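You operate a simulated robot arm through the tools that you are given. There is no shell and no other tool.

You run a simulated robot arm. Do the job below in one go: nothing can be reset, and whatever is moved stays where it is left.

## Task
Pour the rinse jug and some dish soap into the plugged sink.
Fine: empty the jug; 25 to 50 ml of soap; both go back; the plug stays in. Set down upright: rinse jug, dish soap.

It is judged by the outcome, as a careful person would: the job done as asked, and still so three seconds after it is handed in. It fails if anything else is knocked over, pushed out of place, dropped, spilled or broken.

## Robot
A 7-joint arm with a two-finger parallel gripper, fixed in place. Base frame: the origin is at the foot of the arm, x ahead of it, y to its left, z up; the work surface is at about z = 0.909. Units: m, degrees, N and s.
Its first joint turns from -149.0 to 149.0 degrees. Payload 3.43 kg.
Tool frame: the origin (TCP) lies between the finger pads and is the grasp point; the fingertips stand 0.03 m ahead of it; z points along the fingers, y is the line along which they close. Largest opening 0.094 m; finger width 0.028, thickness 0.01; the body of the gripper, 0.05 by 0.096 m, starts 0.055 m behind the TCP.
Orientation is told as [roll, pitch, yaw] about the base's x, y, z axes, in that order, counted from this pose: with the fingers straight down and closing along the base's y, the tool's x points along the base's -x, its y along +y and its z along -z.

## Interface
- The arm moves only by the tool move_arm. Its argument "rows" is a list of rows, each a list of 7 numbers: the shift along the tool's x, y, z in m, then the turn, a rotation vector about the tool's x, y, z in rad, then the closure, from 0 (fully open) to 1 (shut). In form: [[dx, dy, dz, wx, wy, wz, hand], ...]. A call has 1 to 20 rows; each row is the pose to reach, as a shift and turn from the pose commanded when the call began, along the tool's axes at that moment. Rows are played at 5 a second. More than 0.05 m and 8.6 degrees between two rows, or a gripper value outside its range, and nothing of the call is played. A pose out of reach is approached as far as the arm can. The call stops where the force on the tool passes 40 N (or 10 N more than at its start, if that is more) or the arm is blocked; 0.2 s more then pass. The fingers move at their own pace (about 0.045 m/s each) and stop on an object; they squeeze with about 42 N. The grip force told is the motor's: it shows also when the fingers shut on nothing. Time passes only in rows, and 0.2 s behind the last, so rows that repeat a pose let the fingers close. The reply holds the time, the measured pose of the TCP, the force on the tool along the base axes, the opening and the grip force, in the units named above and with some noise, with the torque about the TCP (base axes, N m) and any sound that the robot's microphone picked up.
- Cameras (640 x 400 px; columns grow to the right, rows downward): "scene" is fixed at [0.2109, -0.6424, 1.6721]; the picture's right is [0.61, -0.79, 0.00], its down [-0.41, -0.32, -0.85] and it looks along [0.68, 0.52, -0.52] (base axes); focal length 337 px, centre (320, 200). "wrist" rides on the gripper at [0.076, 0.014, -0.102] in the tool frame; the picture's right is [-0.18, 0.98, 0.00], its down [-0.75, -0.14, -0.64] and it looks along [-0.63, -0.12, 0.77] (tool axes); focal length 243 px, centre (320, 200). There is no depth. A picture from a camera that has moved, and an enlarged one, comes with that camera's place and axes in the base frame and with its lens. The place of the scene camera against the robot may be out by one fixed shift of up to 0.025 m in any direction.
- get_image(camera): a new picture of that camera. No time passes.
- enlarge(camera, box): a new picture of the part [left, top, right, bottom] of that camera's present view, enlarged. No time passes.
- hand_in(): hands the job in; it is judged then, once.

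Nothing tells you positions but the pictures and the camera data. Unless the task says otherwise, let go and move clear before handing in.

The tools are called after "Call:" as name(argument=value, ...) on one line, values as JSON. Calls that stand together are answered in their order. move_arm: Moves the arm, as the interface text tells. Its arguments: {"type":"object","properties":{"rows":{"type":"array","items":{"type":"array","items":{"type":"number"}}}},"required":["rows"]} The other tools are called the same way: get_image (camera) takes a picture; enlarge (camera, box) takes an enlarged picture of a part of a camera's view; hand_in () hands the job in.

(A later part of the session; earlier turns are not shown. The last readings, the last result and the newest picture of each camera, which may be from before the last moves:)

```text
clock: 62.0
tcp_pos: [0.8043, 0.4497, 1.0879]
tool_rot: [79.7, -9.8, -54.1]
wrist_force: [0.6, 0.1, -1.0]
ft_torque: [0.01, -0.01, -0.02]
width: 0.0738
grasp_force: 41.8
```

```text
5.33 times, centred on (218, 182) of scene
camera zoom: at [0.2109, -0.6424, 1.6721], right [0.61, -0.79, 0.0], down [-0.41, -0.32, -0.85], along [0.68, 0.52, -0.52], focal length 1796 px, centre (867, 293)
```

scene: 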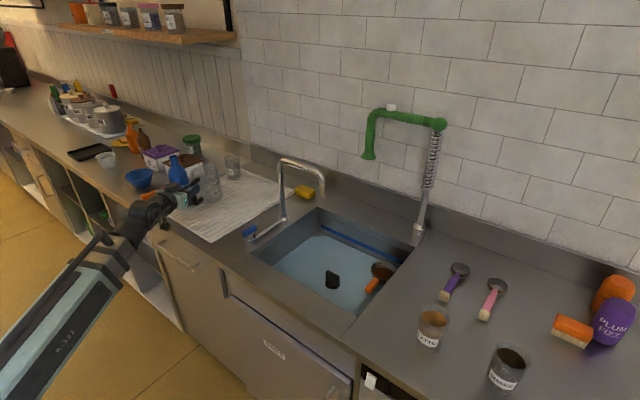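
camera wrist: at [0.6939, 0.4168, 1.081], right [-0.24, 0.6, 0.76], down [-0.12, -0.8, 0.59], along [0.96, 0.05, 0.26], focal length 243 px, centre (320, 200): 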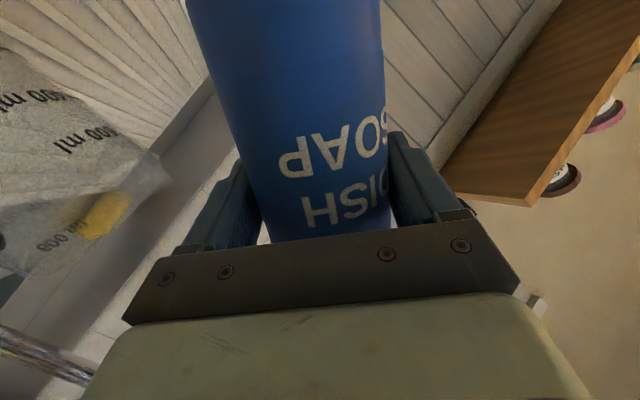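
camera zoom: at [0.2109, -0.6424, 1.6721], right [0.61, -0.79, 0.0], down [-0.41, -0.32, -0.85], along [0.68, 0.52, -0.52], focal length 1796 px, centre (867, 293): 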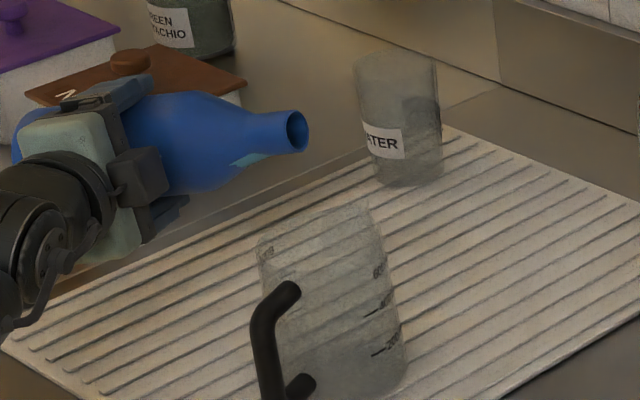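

A pale patch shows on the bottle's shoulder, so I'll zoom in on it before going further.

Call:
enlarge(camera="scene", box=[195, 150, 225, 175])

Call:
get_image(camera="wrist")

```text
16.00 times, centred on (210, 162) of scene
camera zoom: at [0.2109, -0.6424, 1.6721], right [0.61, -0.79, 0.0], down [-0.41, -0.32, -0.85], along [0.68, 0.52, -0.52], focal length 5387 px, centre (2080, 800)
```

zoom: 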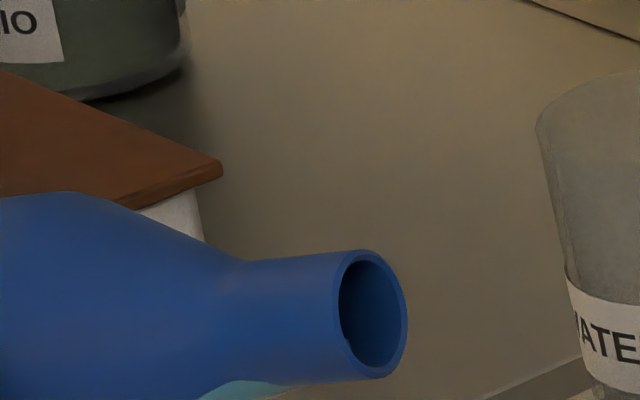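

```text
taken
camera wrist: at [0.6769, 0.4574, 1.1073], right [0.15, 0.09, 0.98], down [-0.09, -0.99, 0.1], along [0.98, -0.11, -0.14], focal length 243 px, centre (320, 200)
```

wrist: 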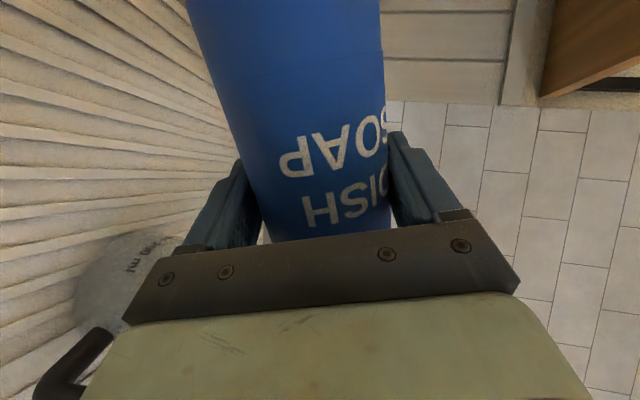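

That pale patch is the soap's level showing near the shoulder, so the onset of flow is only a degree or so away. At this tilt the geometry gives roughly 20–24 ml per degree, so I can control the amount by tilt directly over the sink and keep soap out of the rinse jug. I'll bring the bottle upright again, lift it and pull it back.

Call:
move_arm(rows=[[-0.0007, 0.0042, -0.0092, 0, 0, -0.12, 1], [-0.0015, 0.0085, -0.0184, 0, 0, -0.24, 1], [-0.0022, 0.0127, -0.0277, 0, 0, -0.36, 1], [-0.003, 0.0169, -0.0369, 0, 0, -0.48, 1], [-0.0037, 0.0212, -0.0461, 0, 0, -0.6, 1], [-0.0045, 0.0254, -0.0553, 0, 0, -0.72, 1], [-0.0052, 0.0296, -0.0646, 0, 0, -0.84, 1], [-0.006, 0.0339, -0.0738, 0, 0, -0.96, 1], [-0.0067, 0.0381, -0.083, 0, 0, -1.08, 1], [-0.0075, 0.0423, -0.0922, 0, 0, -1.2, 1], [-0.0082, 0.0466, -0.1015, 0, 0, -1.32, 1], [-0.009, 0.0508, -0.1107, 0, 0, -1.3965, 1], [-0.009, 0.0508, -0.1107, 0, 0, -1.3965, 1]])

Call:
get_image(camera="scene")

Call:
get_image(camera="wrist")

```text
clock: 64.8
tcp_pos: [0.7209, 0.3955, 1.1585]
tool_rot: [0.0, -79.8, 34.3]
wrist_force: [0.2, 0.4, -1.0]
ft_torque: [0.02, 0.0, -0.02]
width: 0.0738
grasp_force: 42.4
```

```text
taken
```

scene: 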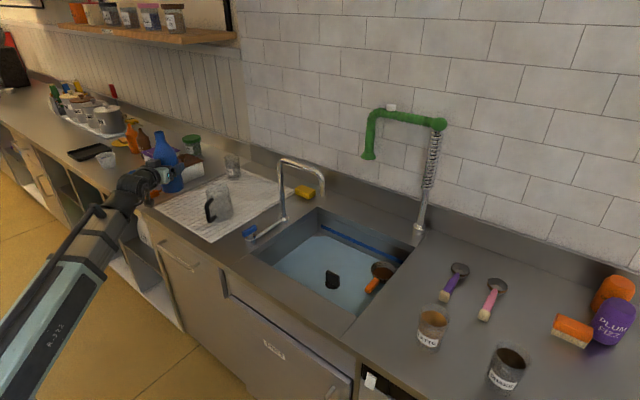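

```text
taken
camera wrist: at [0.6179, 0.3423, 1.1024], right [-0.53, 0.83, 0.18], down [-0.33, -0.4, 0.85], along [0.78, 0.39, 0.49], focal length 243 px, centre (320, 200)
```

wrist: 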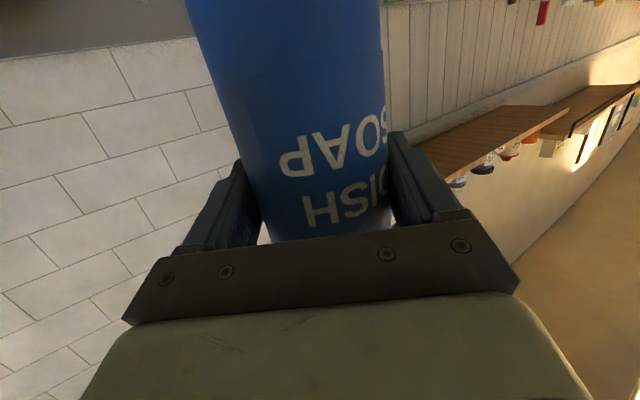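

The bottle is upright and clear, and the mat, jug and glass look unchanged. I'll swing it around to the sink at this height, above the jug and well short of the faucet.

Call:
move_arm(rows=[[0.0002, -0.0119, -0.0012, 0.0143, 0, 0.0026, 1], [0.0006, -0.0298, -0.0032, 0.0359, 0, 0.0064, 1], [0.0013, -0.0594, -0.0074, 0.0717, 0, 0.0128, 1], [0.0023, -0.0889, -0.0127, 0.1076, 0, 0.0193, 1], [0.0034, -0.1181, -0.0191, 0.1435, 0, 0.0257, 1], [0.0047, -0.1471, -0.0265, 0.1793, 0, 0.0321, 1], [0.0063, -0.1758, -0.0349, 0.2152, 0, 0.0385, 1], [0.0079, -0.2042, -0.0444, 0.2511, 0, 0.0449, 1], [0.0098, -0.2322, -0.0549, 0.2869, 0, 0.0514, 1], [0.0119, -0.2598, -0.0663, 0.3228, 0, 0.0578, 1], [0.0141, -0.287, -0.0789, 0.3587, 0, 0.0642, 1], [0.0165, -0.3136, -0.0922, 0.3945, 0, 0.0706, 1], [0.0191, -0.3398, -0.1066, 0.4304, 0, 0.077, 1], [0.0218, -0.3654, -0.1219, 0.4662, 0, 0.0835, 1], [0.0247, -0.3905, -0.1381, 0.5021, 0, 0.0899, 1], [0.0278, -0.4149, -0.1551, 0.538, 0, 0.0963, 1], [0.031, -0.4386, -0.1732, 0.5738, 0, 0.1027, 1], [0.031, -0.4386, -0.1732, 0.5738, 0, 0.1027, 1]])

Call:
get_image(camera="scene")

Call:
get_image(camera="wrist")

```text
clock: 68.6
tcp_pos: [0.8223, -0.0675, 1.1559]
tool_rot: [0.4, -79.8, 0.4]
wrist_force: [0.1, 0.1, -0.7]
ft_torque: [0.02, 0.0, -0.03]
width: 0.0736
grasp_force: 41.8
```

```text
taken
```

scene: 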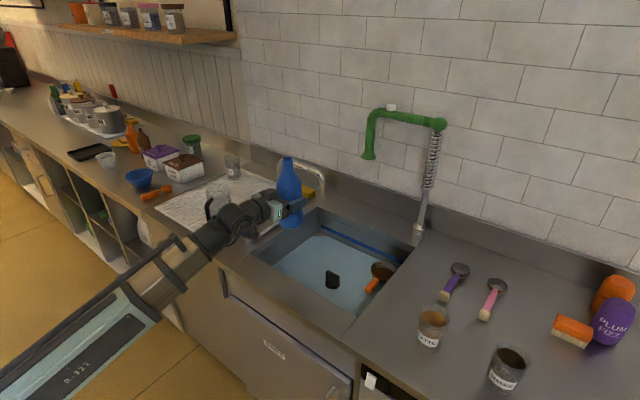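

```text
taken
camera wrist: at [0.7076, -0.0556, 1.1012], right [0.02, 0.98, 0.18], down [-0.5, -0.15, 0.86], along [0.87, -0.11, 0.49], focal length 243 px, centre (320, 200)
```

wrist: 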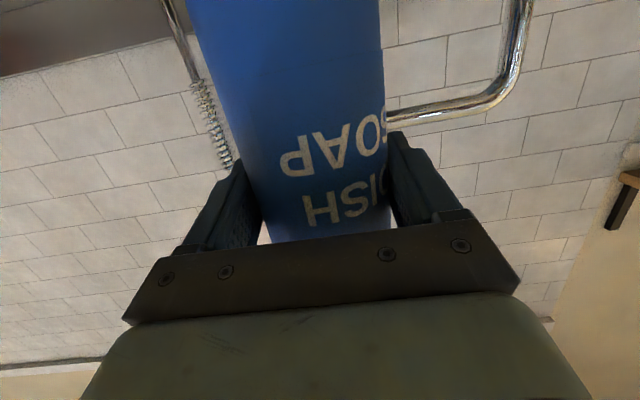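

The bottle is over the near-left of the basin. I'll move it over the middle of the sink and roll it to 70°, still below the point where it flows.

Call:
move_arm(rows=[[0.0093, 0.0008, 0.0081, 0, 0, 0.122, 1], [0.0186, 0.0015, 0.0162, 0, 0, 0.244, 1], [0.028, 0.0022, 0.0242, 0, 0, 0.366, 1], [0.0373, 0.003, 0.0323, 0, 0, 0.489, 1], [0.0466, 0.0037, 0.0404, 0, 0, 0.611, 1], [0.0559, 0.0045, 0.0485, 0, 0, 0.733, 1], [0.0652, 0.0052, 0.0566, 0, 0, 0.855, 1], [0.0746, 0.006, 0.0646, 0, 0, 0.977, 1], [0.0839, 0.0068, 0.0727, 0, 0, 1.1, 1], [0.0932, 0.0075, 0.0808, 0, 0, 1.2217, 1], [0.0932, 0.0075, 0.0808, 0, 0, 1.2217, 1], [0.0932, 0.0075, 0.0808, 0, 0, 1.2217, 1]])

Call:
enlarge(camera="scene", box=[230, 160, 430, 310])

Call:
get_image(camera="wrist")

```text
clock: 71.2
tcp_pos: [0.8844, -0.0594, 1.0516]
tool_rot: [79.3, -19.7, -85.6]
wrist_force: [0.7, 0.1, 0.1]
ft_torque: [0.03, 0.0, -0.03]
width: 0.0734
grasp_force: 42.1
```

```text
2.67 times, centred on (330, 235) of scene
camera zoom: at [0.2109, -0.6424, 1.6721], right [0.61, -0.79, 0.0], down [-0.41, -0.32, -0.85], along [0.68, 0.52, -0.52], focal length 898 px, centre (293, 107)
```

zoom: 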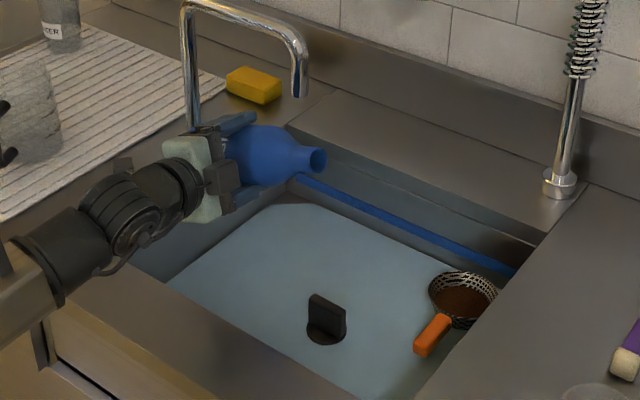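

```text
taken
camera wrist: at [0.7798, 0.0152, 1.0586], right [0.17, 0.16, 0.97], down [-0.6, -0.76, 0.24], along [0.78, -0.62, -0.03], focal length 243 px, centre (320, 200)
```

wrist: 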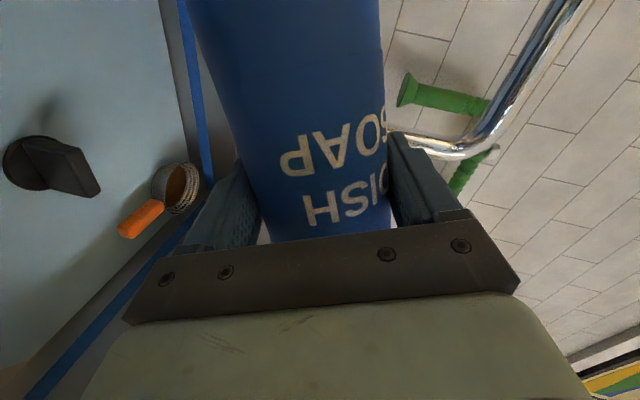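

The mouth is over the basin at about (0.87, −0.18), with clear room around it. I'll roll to 80°, where no flow was seen before, and then go in fine steps.

Call:
move_arm(rows=[[0, 0, 0, 0, 0, 0.058, 1], [0, 0, 0, 0, 0, 0.116, 1], [0, 0, 0, 0, 0, 0.1745, 1], [0, 0, 0, 0, 0, 0.1745, 1]])

Call:
enlarge(camera="scene", box=[280, 200, 370, 300])

```text
clock: 72.2
tcp_pos: [0.8852, -0.0602, 1.0516]
tool_rot: [79.7, -9.8, -87.5]
wrist_force: [0.9, -0.1, -0.6]
ft_torque: [0.01, 0.01, -0.05]
width: 0.0736
grasp_force: 42.2
```

```text
4.00 times, centred on (325, 250) of scene
camera zoom: at [0.2109, -0.6424, 1.6721], right [0.61, -0.79, 0.0], down [-0.41, -0.32, -0.85], along [0.68, 0.52, -0.52], focal length 1347 px, centre (300, 0)
```

zoom: 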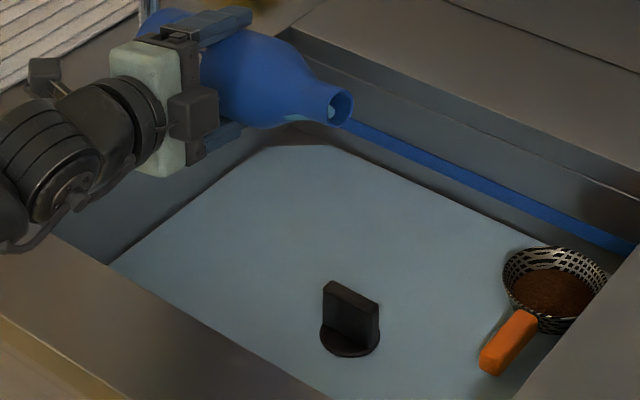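

I can now see a pale liquid edge just inside the mouth. I'll zoom right in on it.

Call:
enlarge(camera="scene", box=[310, 212, 340, 237])

```text
16.00 times, centred on (325, 224) of scene
camera zoom: at [0.2109, -0.6424, 1.6721], right [0.61, -0.79, 0.0], down [-0.41, -0.32, -0.85], along [0.68, 0.52, -0.52], focal length 5387 px, centre (240, -192)
```

zoom: 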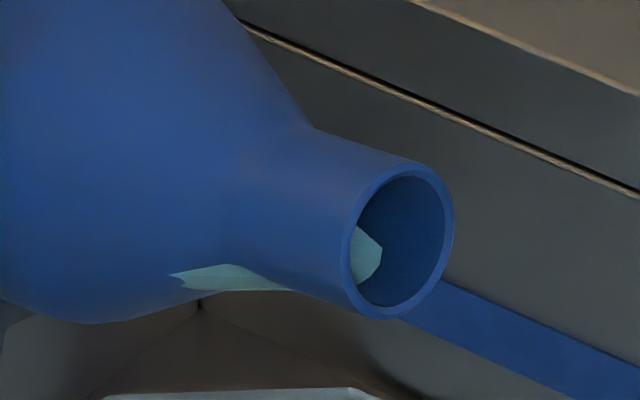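

The soap's surface has come up inside the neck, close to the lip. I'll advance by 0.5° and look again.

Call:
move_arm(rows=[[0, 0, 0, 0, 0, 0.0087, 1]])

Call:
enlarge(camera="scene", box=[310, 212, 340, 237])

```text
clock: 72.6
tcp_pos: [0.885, -0.0591, 1.0513]
tool_rot: [79.7, -9.3, -87.4]
wrist_force: [1.0, -0.4, 0.1]
ft_torque: [0.01, 0.0, -0.01]
width: 0.0734
grasp_force: 41.3
```

```text
16.00 times, centred on (325, 224) of scene
camera zoom: at [0.2109, -0.6424, 1.6721], right [0.61, -0.79, 0.0], down [-0.41, -0.32, -0.85], along [0.68, 0.52, -0.52], focal length 5387 px, centre (240, -192)
```

zoom: 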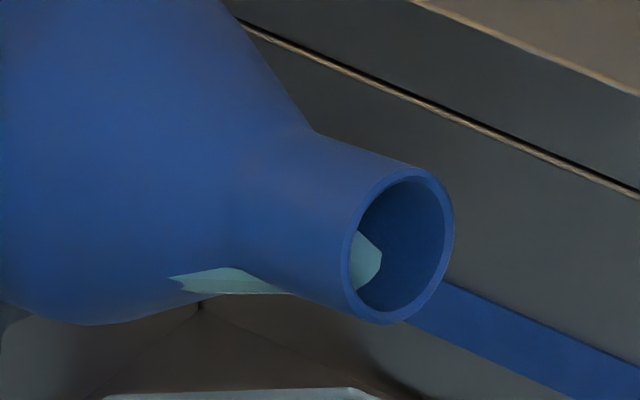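

The edge moved only a little. Another 0.6°.

Call:
move_arm(rows=[[0, 0, 0, 0, 0, 0.0105, 1]])

Call:
enlarge(camera="scene", box=[310, 212, 340, 237])

```text
clock: 73.0
tcp_pos: [0.8848, -0.0596, 1.0528]
tool_rot: [79.7, -8.6, -87.8]
wrist_force: [0.7, -0.7, -0.9]
ft_torque: [-0.01, 0.02, 0.01]
width: 0.0737
grasp_force: 42.2
```

```text
16.00 times, centred on (325, 224) of scene
camera zoom: at [0.2109, -0.6424, 1.6721], right [0.61, -0.79, 0.0], down [-0.41, -0.32, -0.85], along [0.68, 0.52, -0.52], focal length 5387 px, centre (240, -192)
```

zoom: 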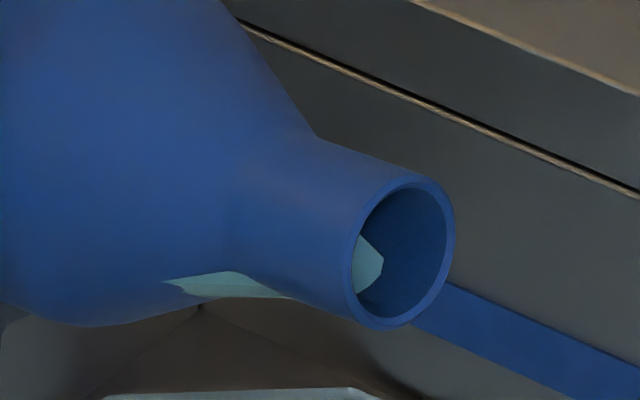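

Getting nearer, with no flow yet. Another 1°.

Call:
move_arm(rows=[[0, 0, 0, 0, 0, 0.0087, 1], [0, 0, 0, 0, 0, 0.0157, 1]])

Call:
enlarge(camera="scene", box=[310, 212, 340, 237])

Call:
enlarge(camera="scene", box=[280, 200, 370, 300])

```text
clock: 73.6
tcp_pos: [0.8848, -0.0603, 1.0509]
tool_rot: [79.7, -7.8, -87.8]
wrist_force: [-0.1, -1.1, -0.5]
ft_torque: [0.03, -0.02, 0.01]
width: 0.0737
grasp_force: 42.2
```

```text
16.00 times, centred on (325, 224) of scene
camera zoom: at [0.2109, -0.6424, 1.6721], right [0.61, -0.79, 0.0], down [-0.41, -0.32, -0.85], along [0.68, 0.52, -0.52], focal length 5387 px, centre (240, -192)
```

zoom: 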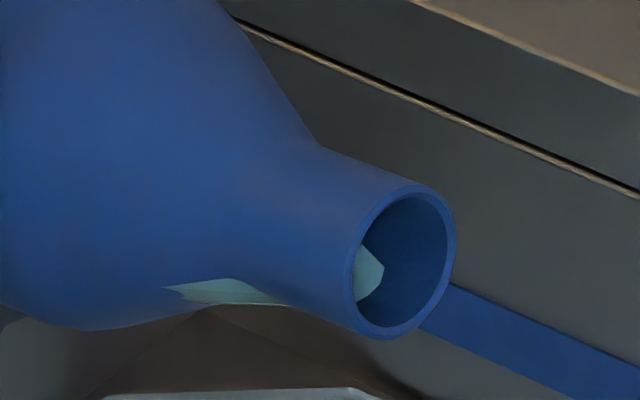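

```text
4.00 times, centred on (325, 250) of scene
camera zoom: at [0.2109, -0.6424, 1.6721], right [0.61, -0.79, 0.0], down [-0.41, -0.32, -0.85], along [0.68, 0.52, -0.52], focal length 1347 px, centre (300, 0)
```

zoom: 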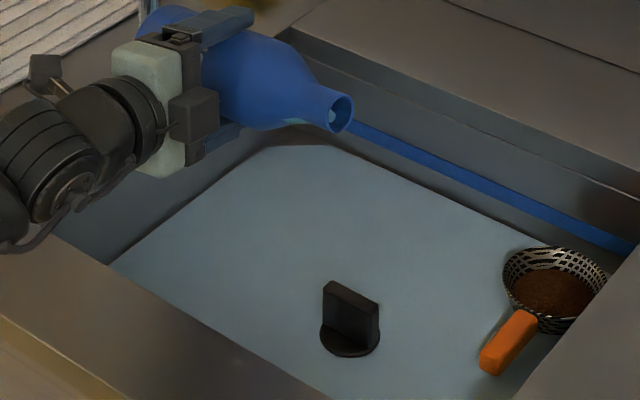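

No stream at about 80.5° tilt. Another 1°.

Call:
move_arm(rows=[[0, 0, 0, 0, 0, 0.0087, 1], [0, 0, 0, 0, 0, 0.0175, 1]])

Call:
enlarge(camera="scene", box=[310, 212, 340, 237])

```text
clock: 74.2
tcp_pos: [0.885, -0.0589, 1.0512]
tool_rot: [79.7, -6.8, -88.0]
wrist_force: [-0.3, -0.1, -0.2]
ft_torque: [0.01, -0.03, -0.04]
width: 0.0733
grasp_force: 42.1
```

```text
16.00 times, centred on (325, 224) of scene
camera zoom: at [0.2109, -0.6424, 1.6721], right [0.61, -0.79, 0.0], down [-0.41, -0.32, -0.85], along [0.68, 0.52, -0.52], focal length 5387 px, centre (240, -192)
```

zoom: 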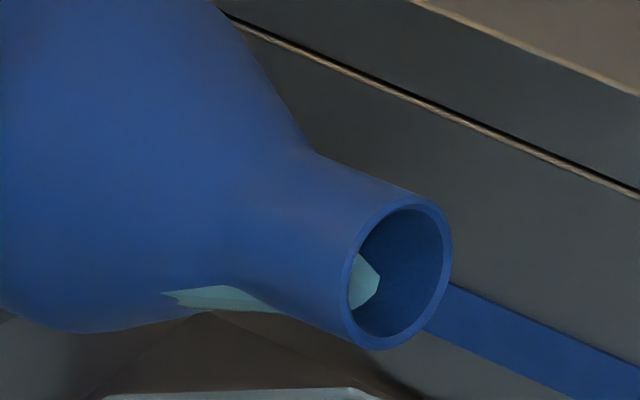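

No flow yet. I'll continue in 1° steps.

Call:
move_arm(rows=[[0, 0, 0, 0, 0, 0.0087, 1], [0, 0, 0, 0, 0, 0.0175, 1]])

Call:
enlarge(camera="scene", box=[310, 212, 340, 237])

```text
clock: 74.8
tcp_pos: [0.8848, -0.0592, 1.0519]
tool_rot: [79.8, -5.8, -88.2]
wrist_force: [0.0, -0.2, -0.1]
ft_torque: [0.01, 0.0, 0.02]
width: 0.0735
grasp_force: 42.4
```

```text
16.00 times, centred on (325, 224) of scene
camera zoom: at [0.2109, -0.6424, 1.6721], right [0.61, -0.79, 0.0], down [-0.41, -0.32, -0.85], along [0.68, 0.52, -0.52], focal length 5387 px, centre (240, -192)
```

zoom: 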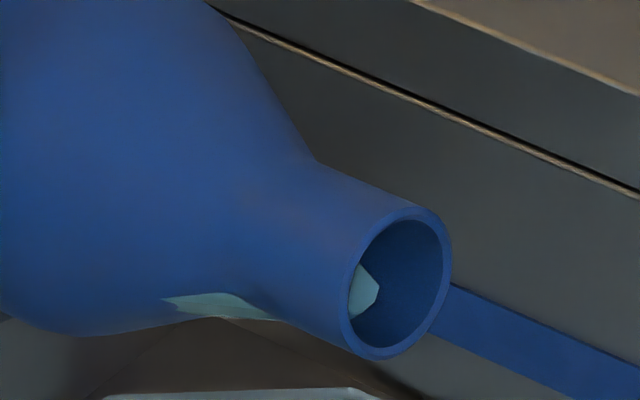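

Still none at 84° of roll. Next 1°.

Call:
move_arm(rows=[[0, 0, 0, 0, 0, 0.0087, 1], [0, 0, 0, 0, 0, 0.0175, 1]])

Call:
enlarge(camera="scene", box=[310, 212, 340, 237])

```text
clock: 75.4
tcp_pos: [0.8833, -0.0593, 1.0511]
tool_rot: [79.9, -4.8, -88.3]
wrist_force: [0.3, 0.1, -0.5]
ft_torque: [0.03, 0.0, -0.02]
width: 0.0734
grasp_force: 42.2
```

```text
16.00 times, centred on (325, 224) of scene
camera zoom: at [0.2109, -0.6424, 1.6721], right [0.61, -0.79, 0.0], down [-0.41, -0.32, -0.85], along [0.68, 0.52, -0.52], focal length 5387 px, centre (240, -192)
```

zoom: 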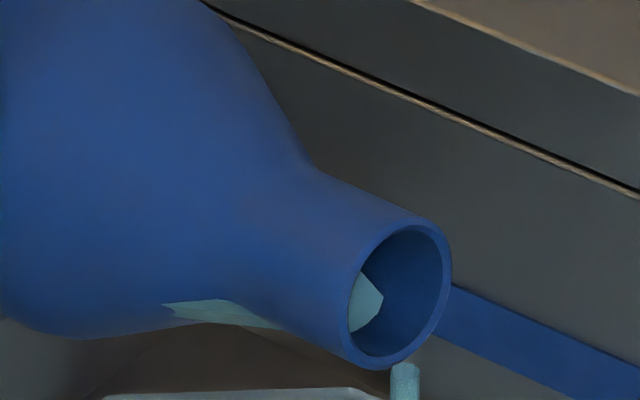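

A stream has just started at 85° of roll. I'll hold here briefly and look at the whole stream to judge its rate and whether it dies away.

Call:
enlarge(camera="scene", box=[300, 215, 350, 300])

Call:
get_image(camera="wrist")

```text
4.71 times, centred on (325, 258) of scene
camera zoom: at [0.2109, -0.6424, 1.6721], right [0.61, -0.79, 0.0], down [-0.41, -0.32, -0.85], along [0.68, 0.52, -0.52], focal length 1584 px, centre (296, -71)
```

zoom: 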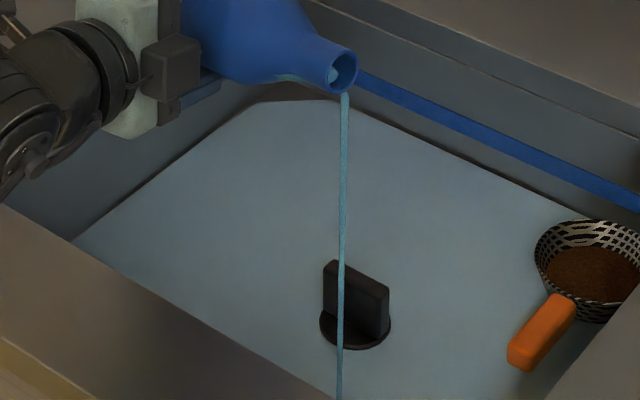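

```text
taken
camera wrist: at [0.7835, 0.0167, 1.0784], right [0.18, -0.1, 0.98], down [-0.63, -0.77, 0.04], along [0.75, -0.63, -0.2], focal length 243 px, centre (320, 200)
```

wrist: 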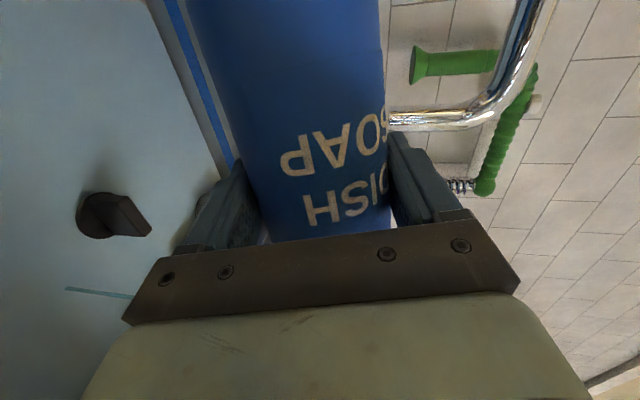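

The stream is about 5 mm thick. One short hold (0.4 s) to see whether it is decaying.

Call:
move_arm(rows=[[0, 0, 0, 0, 0, 0, 1]])

Call:
enlarge(camera="scene", box=[310, 212, 340, 237])

Call:
enlarge(camera="scene", box=[300, 215, 350, 300])

```text
clock: 75.8
tcp_pos: [0.8833, -0.0601, 1.0512]
tool_rot: [79.8, -4.8, -88.4]
wrist_force: [0.4, 0.0, -0.7]
ft_torque: [0.01, 0.0, 0.0]
width: 0.0733
grasp_force: 41.9
```

```text
16.00 times, centred on (325, 224) of scene
camera zoom: at [0.2109, -0.6424, 1.6721], right [0.61, -0.79, 0.0], down [-0.41, -0.32, -0.85], along [0.68, 0.52, -0.52], focal length 5387 px, centre (240, -192)
```

zoom: 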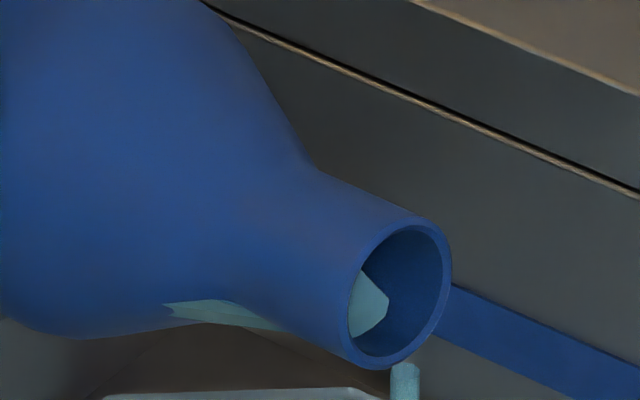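

```text
4.71 times, centred on (325, 258) of scene
camera zoom: at [0.2109, -0.6424, 1.6721], right [0.61, -0.79, 0.0], down [-0.41, -0.32, -0.85], along [0.68, 0.52, -0.52], focal length 1584 px, centre (296, -71)
```

zoom: 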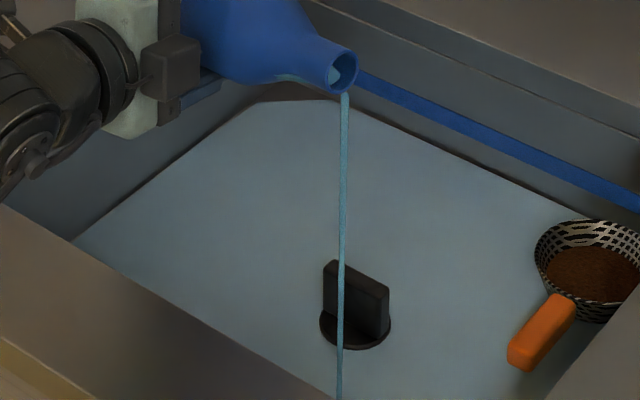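

The stream is steady and not yet decaying. From the bottle's geometry (about 24 ml per degree here), holding at this angle can release at most about 24 ml, so I'll hold in short intervals and watch for it to stop.

Call:
move_arm(rows=[[0, 0, 0, 0, 0, 0, 1]])

Call:
enlarge(camera="scene", box=[310, 212, 340, 237])

```text
clock: 76.2
tcp_pos: [0.8841, -0.0589, 1.0513]
tool_rot: [79.8, -4.9, -88.4]
wrist_force: [0.2, 0.4, 0.6]
ft_torque: [-0.01, -0.02, 0.0]
width: 0.0735
grasp_force: 42.4
```

```text
16.00 times, centred on (325, 224) of scene
camera zoom: at [0.2109, -0.6424, 1.6721], right [0.61, -0.79, 0.0], down [-0.41, -0.32, -0.85], along [0.68, 0.52, -0.52], focal length 5387 px, centre (240, -192)
```

zoom: 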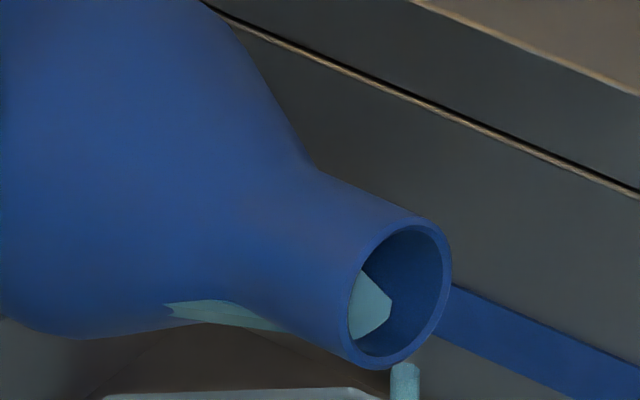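

The stream stays steady, so I can't yet tell the rate. To avoid overshooting I'll roll back 3° to stop it, then find the new onset angle: the shift of that angle, at about 24 ml per degree, tells me how much has left.

Call:
move_arm(rows=[[0, 0, 0, 0, 0, -0.052, 1]])

Call:
enlarge(camera="scene", box=[310, 212, 340, 237])

Call:
enlarge(camera="scene", box=[250, 190, 410, 320])

```text
clock: 76.6
tcp_pos: [0.8851, -0.0589, 1.0529]
tool_rot: [79.7, -7.7, -87.8]
wrist_force: [0.4, 0.5, -0.7]
ft_torque: [-0.02, 0.0, 0.03]
width: 0.0736
grasp_force: 42.0
```

```text
16.00 times, centred on (325, 224) of scene
camera zoom: at [0.2109, -0.6424, 1.6721], right [0.61, -0.79, 0.0], down [-0.41, -0.32, -0.85], along [0.68, 0.52, -0.52], focal length 5387 px, centre (240, -192)
```

zoom: 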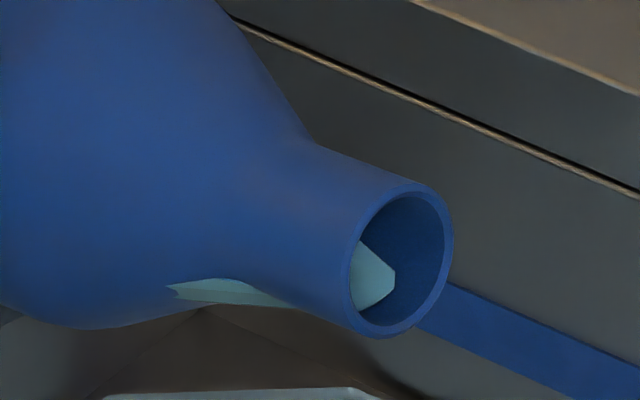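

```text
3.08 times, centred on (330, 255) of scene
camera zoom: at [0.2109, -0.6424, 1.6721], right [0.61, -0.79, 0.0], down [-0.41, -0.32, -0.85], along [0.68, 0.52, -0.52], focal length 1036 px, centre (289, 31)
```

zoom: 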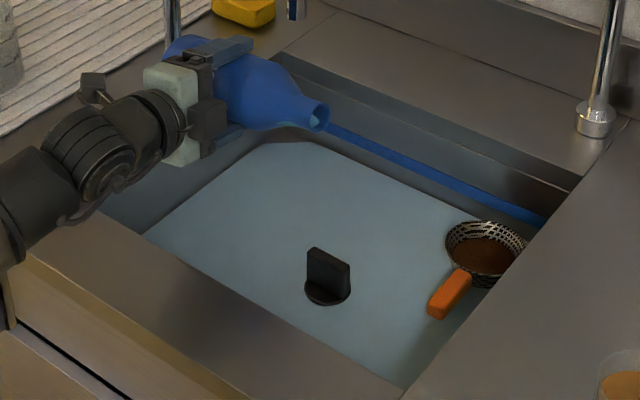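

The stream stopped at once at 82°. I'll now step up again slowly to find the new onset.

Call:
move_arm(rows=[[0, 0, 0, 0, 0, 0.0087, 1], [0, 0, 0, 0, 0, 0.0175, 1], [0, 0, 0, 0, 0, 0.0262, 1], [0, 0, 0, 0, 0, 0.0349, 1]])

Call:
enlarge(camera="scene", box=[310, 212, 340, 237])

```text
clock: 77.6
tcp_pos: [0.884, -0.0601, 1.0505]
tool_rot: [79.8, -5.9, -88.2]
wrist_force: [0.5, 0.5, -1.0]
ft_torque: [0.01, -0.01, 0.0]
width: 0.0735
grasp_force: 42.3
```

```text
16.00 times, centred on (325, 224) of scene
camera zoom: at [0.2109, -0.6424, 1.6721], right [0.61, -0.79, 0.0], down [-0.41, -0.32, -0.85], along [0.68, 0.52, -0.52], focal length 5387 px, centre (240, -192)
```

zoom: 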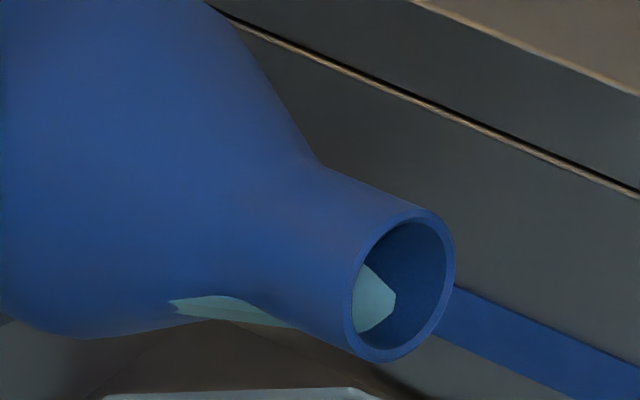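

No stream at 84° again, as before. Next 0.5°.

Call:
move_arm(rows=[[0, 0, 0, 0, 0, 0.0087, 1]])

Call:
enlarge(camera="scene", box=[310, 212, 340, 237])

```text
clock: 78.0
tcp_pos: [0.8832, -0.0599, 1.0506]
tool_rot: [79.8, -5.3, -88.3]
wrist_force: [-0.9, 0.4, -0.3]
ft_torque: [-0.02, 0.04, 0.01]
width: 0.0733
grasp_force: 42.3
```

```text
16.00 times, centred on (325, 224) of scene
camera zoom: at [0.2109, -0.6424, 1.6721], right [0.61, -0.79, 0.0], down [-0.41, -0.32, -0.85], along [0.68, 0.52, -0.52], focal length 5387 px, centre (240, -192)
```

zoom: 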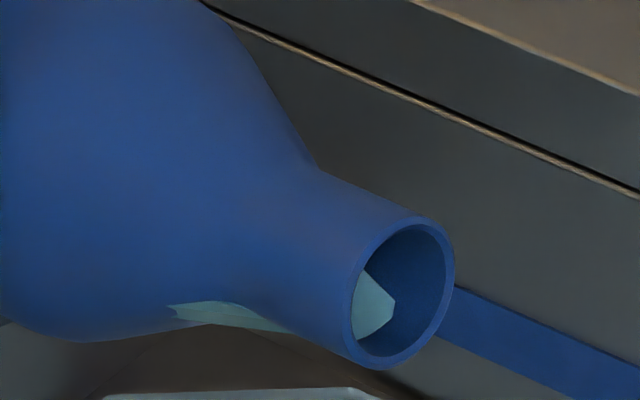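

None at 84.5°. I'll go up 0.25°.

Call:
move_arm(rows=[[0, 0, 0, 0, 0, 0.0044, 1]])

Call:
enlarge(camera="scene", box=[310, 212, 340, 237])

```text
clock: 78.4
tcp_pos: [0.8849, -0.0604, 1.0508]
tool_rot: [79.8, -5.2, -88.3]
wrist_force: [-0.7, 0.1, -0.7]
ft_torque: [0.0, 0.01, 0.04]
width: 0.0734
grasp_force: 42.6
```

```text
16.00 times, centred on (325, 224) of scene
camera zoom: at [0.2109, -0.6424, 1.6721], right [0.61, -0.79, 0.0], down [-0.41, -0.32, -0.85], along [0.68, 0.52, -0.52], focal length 5387 px, centre (240, -192)
```

zoom: 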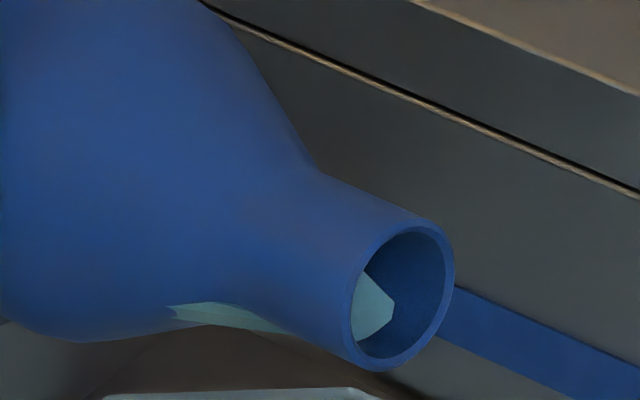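

None at 84.75°. Now 85.0°, where it flowed before.

Call:
move_arm(rows=[[0, 0, 0, 0, 0, 0.0043, 1]])

Call:
enlarge(camera="scene", box=[310, 212, 340, 237])

```text
clock: 78.8
tcp_pos: [0.8853, -0.0603, 1.0512]
tool_rot: [79.8, -4.8, -88.5]
wrist_force: [0.5, -0.3, -0.7]
ft_torque: [0.02, -0.01, -0.03]
width: 0.0736
grasp_force: 42.1
```

```text
16.00 times, centred on (325, 224) of scene
camera zoom: at [0.2109, -0.6424, 1.6721], right [0.61, -0.79, 0.0], down [-0.41, -0.32, -0.85], along [0.68, 0.52, -0.52], focal length 5387 px, centre (240, -192)
```

zoom: 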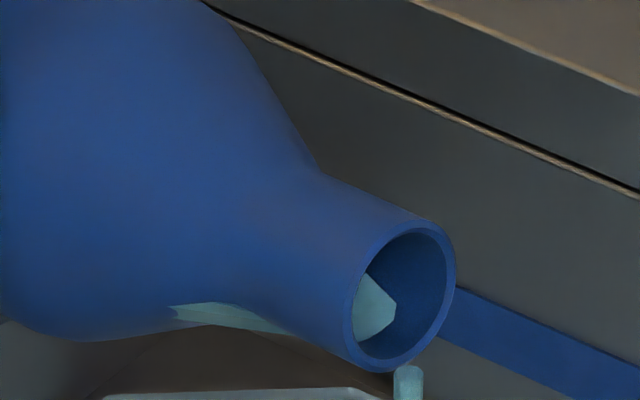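

The stream resumes at 85.0° and not at 84.75°. If the onset follows the liquid level, only a few ml can leave at this angle before it stops, so I'll hold 0.4 s and look.

Call:
move_arm(rows=[[0, 0, 0, 0, 0, 0, 1]])

Call:
enlarge(camera="scene", box=[310, 212, 340, 237])

```text
clock: 79.2
tcp_pos: [0.8842, -0.06, 1.0509]
tool_rot: [79.8, -4.8, -88.4]
wrist_force: [0.1, 0.0, -0.8]
ft_torque: [0.03, -0.02, -0.02]
width: 0.0736
grasp_force: 42.5
```

```text
16.00 times, centred on (325, 224) of scene
camera zoom: at [0.2109, -0.6424, 1.6721], right [0.61, -0.79, 0.0], down [-0.41, -0.32, -0.85], along [0.68, 0.52, -0.52], focal length 5387 px, centre (240, -192)
```

zoom: 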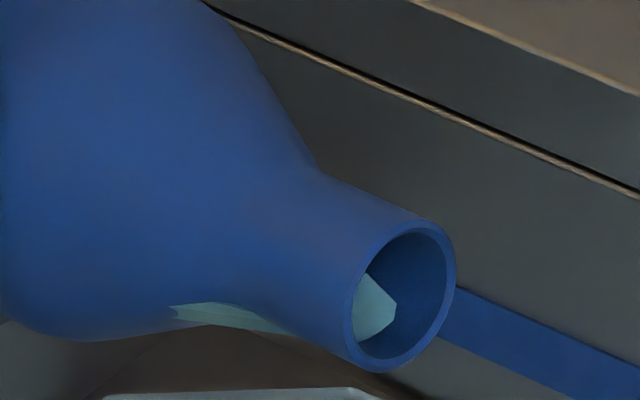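

The stream stopped by itself, so the amount does follow the angle, at about 22 ml per degree. So far somewhere between a few and about 22 ml has gone. I'll add exactly 0.5° (about 11 ml) and time how long it flows, which gives the rate and pins down the first portion.

Call:
move_arm(rows=[[0, 0, 0, 0, 0, 0.0087, 1]])

Call:
enlarge(camera="scene", box=[310, 212, 340, 237])

Call:
move_arm(rows=[[0, 0, 0, 0, 0, 0, 1]])

Call:
enlarge(camera="scene", box=[310, 212, 340, 237])

```text
clock: 79.6
tcp_pos: [0.8849, -0.0593, 1.0509]
tool_rot: [79.8, -4.4, -88.5]
wrist_force: [-0.3, 0.4, -0.5]
ft_torque: [-0.01, -0.01, 0.02]
width: 0.0735
grasp_force: 42.2
```

```text
16.00 times, centred on (325, 224) of scene
camera zoom: at [0.2109, -0.6424, 1.6721], right [0.61, -0.79, 0.0], down [-0.41, -0.32, -0.85], along [0.68, 0.52, -0.52], focal length 5387 px, centre (240, -192)
```

zoom: 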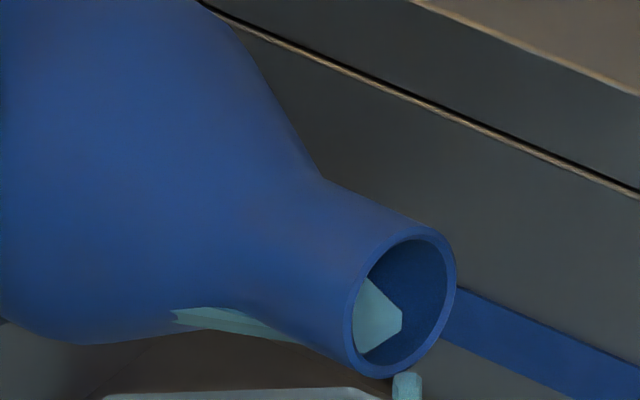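

```text
clock: 80.0
tcp_pos: [0.8851, -0.0594, 1.05]
tool_rot: [79.8, -4.3, -88.3]
wrist_force: [-0.1, 0.8, -0.5]
ft_torque: [0.0, 0.01, 0.01]
width: 0.0735
grasp_force: 41.6
```

```text
16.00 times, centred on (325, 224) of scene
camera zoom: at [0.2109, -0.6424, 1.6721], right [0.61, -0.79, 0.0], down [-0.41, -0.32, -0.85], along [0.68, 0.52, -0.52], focal length 5387 px, centre (240, -192)
```

zoom: 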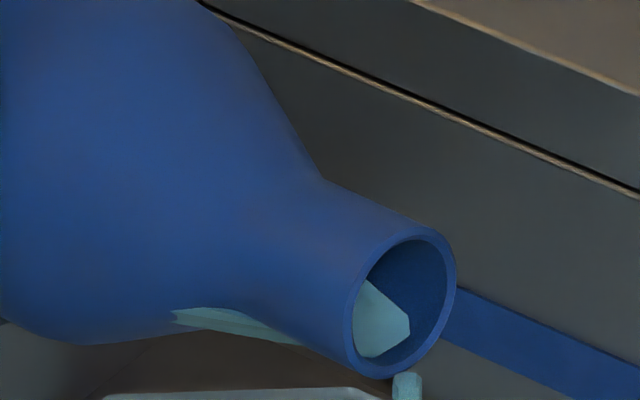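

Still flowing, and the visible liquid edge inside the neck moves steadily with the amount poured, which gives a second gauge. I'll hold until it stops.

Call:
move_arm(rows=[[0, 0, 0, 0, 0, 0, 1]])

Call:
enlarge(camera="scene", box=[310, 212, 340, 237])

```text
clock: 80.4
tcp_pos: [0.8844, -0.059, 1.051]
tool_rot: [79.8, -4.3, -88.5]
wrist_force: [0.7, -0.3, -0.5]
ft_torque: [-0.01, 0.0, -0.02]
width: 0.0735
grasp_force: 42.4
```

```text
16.00 times, centred on (325, 224) of scene
camera zoom: at [0.2109, -0.6424, 1.6721], right [0.61, -0.79, 0.0], down [-0.41, -0.32, -0.85], along [0.68, 0.52, -0.52], focal length 5387 px, centre (240, -192)
```

zoom: 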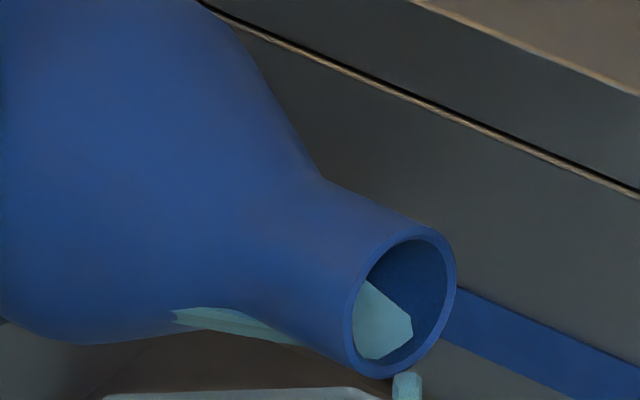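

The gauge is slowing and the stream is still running. Another 0.4 s.

Call:
move_arm(rows=[[0, 0, 0, 0, 0, 0, 1]])

Call:
enlarge(camera="scene", box=[310, 212, 340, 237])

```text
clock: 80.8
tcp_pos: [0.8838, -0.0604, 1.0509]
tool_rot: [79.8, -4.3, -88.4]
wrist_force: [-0.5, 0.3, -0.3]
ft_torque: [-0.03, -0.04, 0.01]
width: 0.0733
grasp_force: 41.9
```

```text
16.00 times, centred on (325, 224) of scene
camera zoom: at [0.2109, -0.6424, 1.6721], right [0.61, -0.79, 0.0], down [-0.41, -0.32, -0.85], along [0.68, 0.52, -0.52], focal length 5387 px, centre (240, -192)
```

zoom: 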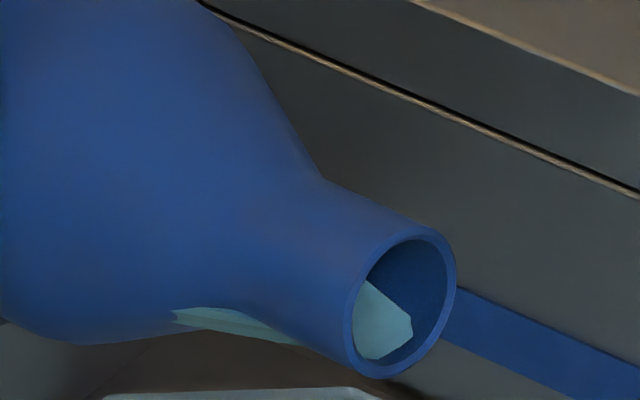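

It stopped after about 1.2 s, so 0.5° ≈ 11 ml at roughly 9 ml/s. By the gauge and the timing, the earlier portions were about 11 ml, so around 22 ml is in the sink. I'll add 0.65° (about 14 ml) and hold until it stops, aiming for about 36–37 ml.

Call:
move_arm(rows=[[0, 0, 0, 0, 0, 0.0057, 1], [0, 0, 0, 0, 0, 0.0113, 1], [0, 0, 0, 0, 0, 0.0113, 1], [0, 0, 0, 0, 0, 0.0113, 1], [0, 0, 0, 0, 0, 0.0113, 1]])

Call:
enlarge(camera="scene", box=[310, 212, 340, 237])

Call:
move_arm(rows=[[0, 0, 0, 0, 0, 0, 1], [0, 0, 0, 0, 0, 0, 1]])

Call:
enlarge(camera="scene", box=[310, 212, 340, 237])

```text
clock: 82.0
tcp_pos: [0.8851, -0.0593, 1.0511]
tool_rot: [79.7, -3.8, -88.6]
wrist_force: [0.2, 0.5, -0.1]
ft_torque: [0.0, 0.01, 0.03]
width: 0.0739
grasp_force: 41.6
```

```text
16.00 times, centred on (325, 224) of scene
camera zoom: at [0.2109, -0.6424, 1.6721], right [0.61, -0.79, 0.0], down [-0.41, -0.32, -0.85], along [0.68, 0.52, -0.52], focal length 5387 px, centre (240, -192)
```

zoom: 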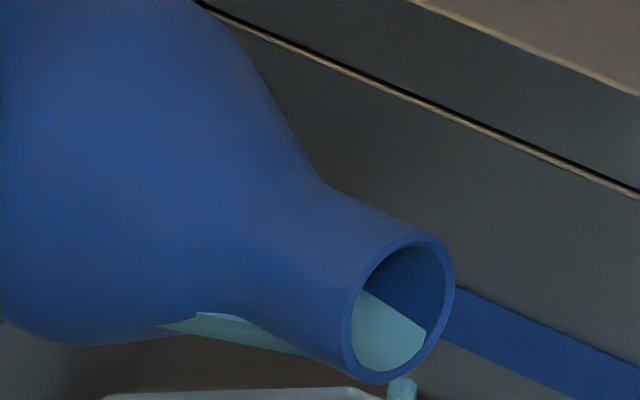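

```text
clock: 82.6
tcp_pos: [0.8841, -0.0602, 1.0505]
tool_rot: [79.8, -3.6, -88.6]
wrist_force: [0.1, -0.5, 0.0]
ft_torque: [-0.01, -0.02, -0.01]
width: 0.0738
grasp_force: 42.2
```

```text
16.00 times, centred on (325, 224) of scene
camera zoom: at [0.2109, -0.6424, 1.6721], right [0.61, -0.79, 0.0], down [-0.41, -0.32, -0.85], along [0.68, 0.52, -0.52], focal length 5387 px, centre (240, -192)
```

zoom: 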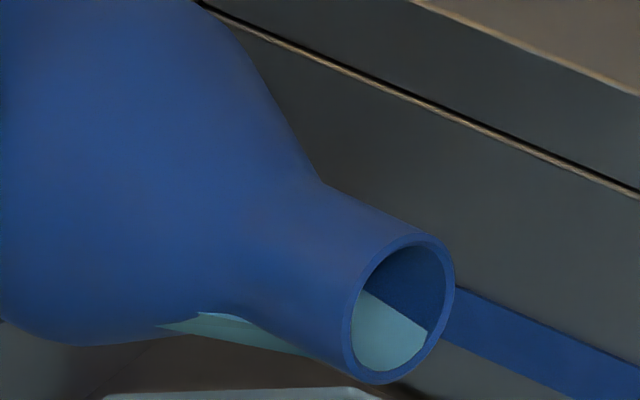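

The stream has stopped, and my estimate is about 35 ml (range roughly 29–43) in the sink. I'll roll the bottle upright over the basin now.

Call:
move_arm(rows=[[0, 0, 0, 0, 0, -0.125, 1], [0, 0, 0, 0, 0, -0.25, 1], [0, 0, 0, 0, 0, -0.375, 1], [0, 0, 0, 0, 0, -0.5, 1], [0, 0, 0, 0, 0, -0.625, 1], [0, 0, 0, 0, 0, -0.75, 1], [0, 0, 0, 0, 0, -0.875, 1], [0, 0, 0, 0, 0, -1.0, 1], [0, 0, 0, 0, 0, -1.125, 1], [0, 0, 0, 0, 0, -1.25, 1], [0, 0, 0, 0, 0, -1.375, 1], [0, 0, 0, 0, 0, -1.46, 1], [0, 0, 0, 0, 0, -1.5036, 1], [0, 0, 0, 0, 0, -1.5036, 1]])

Call:
enlarge(camera="scene", box=[230, 140, 430, 310])

Call:
get_image(camera="wrist")

```text
clock: 85.6
tcp_pos: [0.8855, -0.059, 1.0526]
tool_rot: [0.2, -79.8, 0.6]
wrist_force: [0.3, 0.1, -0.6]
ft_torque: [0.01, -0.04, -0.03]
width: 0.0734
grasp_force: 41.8
```

```text
2.35 times, centred on (330, 225) of scene
camera zoom: at [0.2109, -0.6424, 1.6721], right [0.61, -0.79, 0.0], down [-0.41, -0.32, -0.85], along [0.68, 0.52, -0.52], focal length 792 px, centre (296, 141)
```

zoom: 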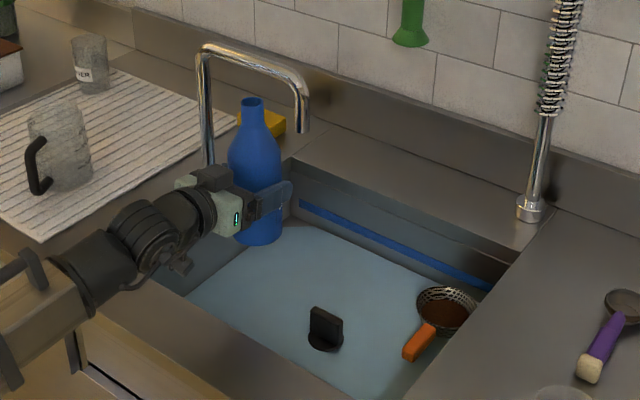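

```text
taken
camera wrist: at [0.7699, -0.0472, 0.9961], right [0.02, 0.98, 0.18], down [-0.5, -0.15, 0.86], along [0.87, -0.11, 0.49], focal length 243 px, centre (320, 200)
```

wrist: 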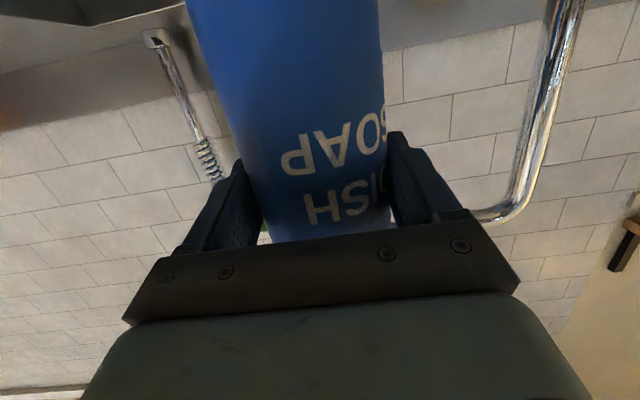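

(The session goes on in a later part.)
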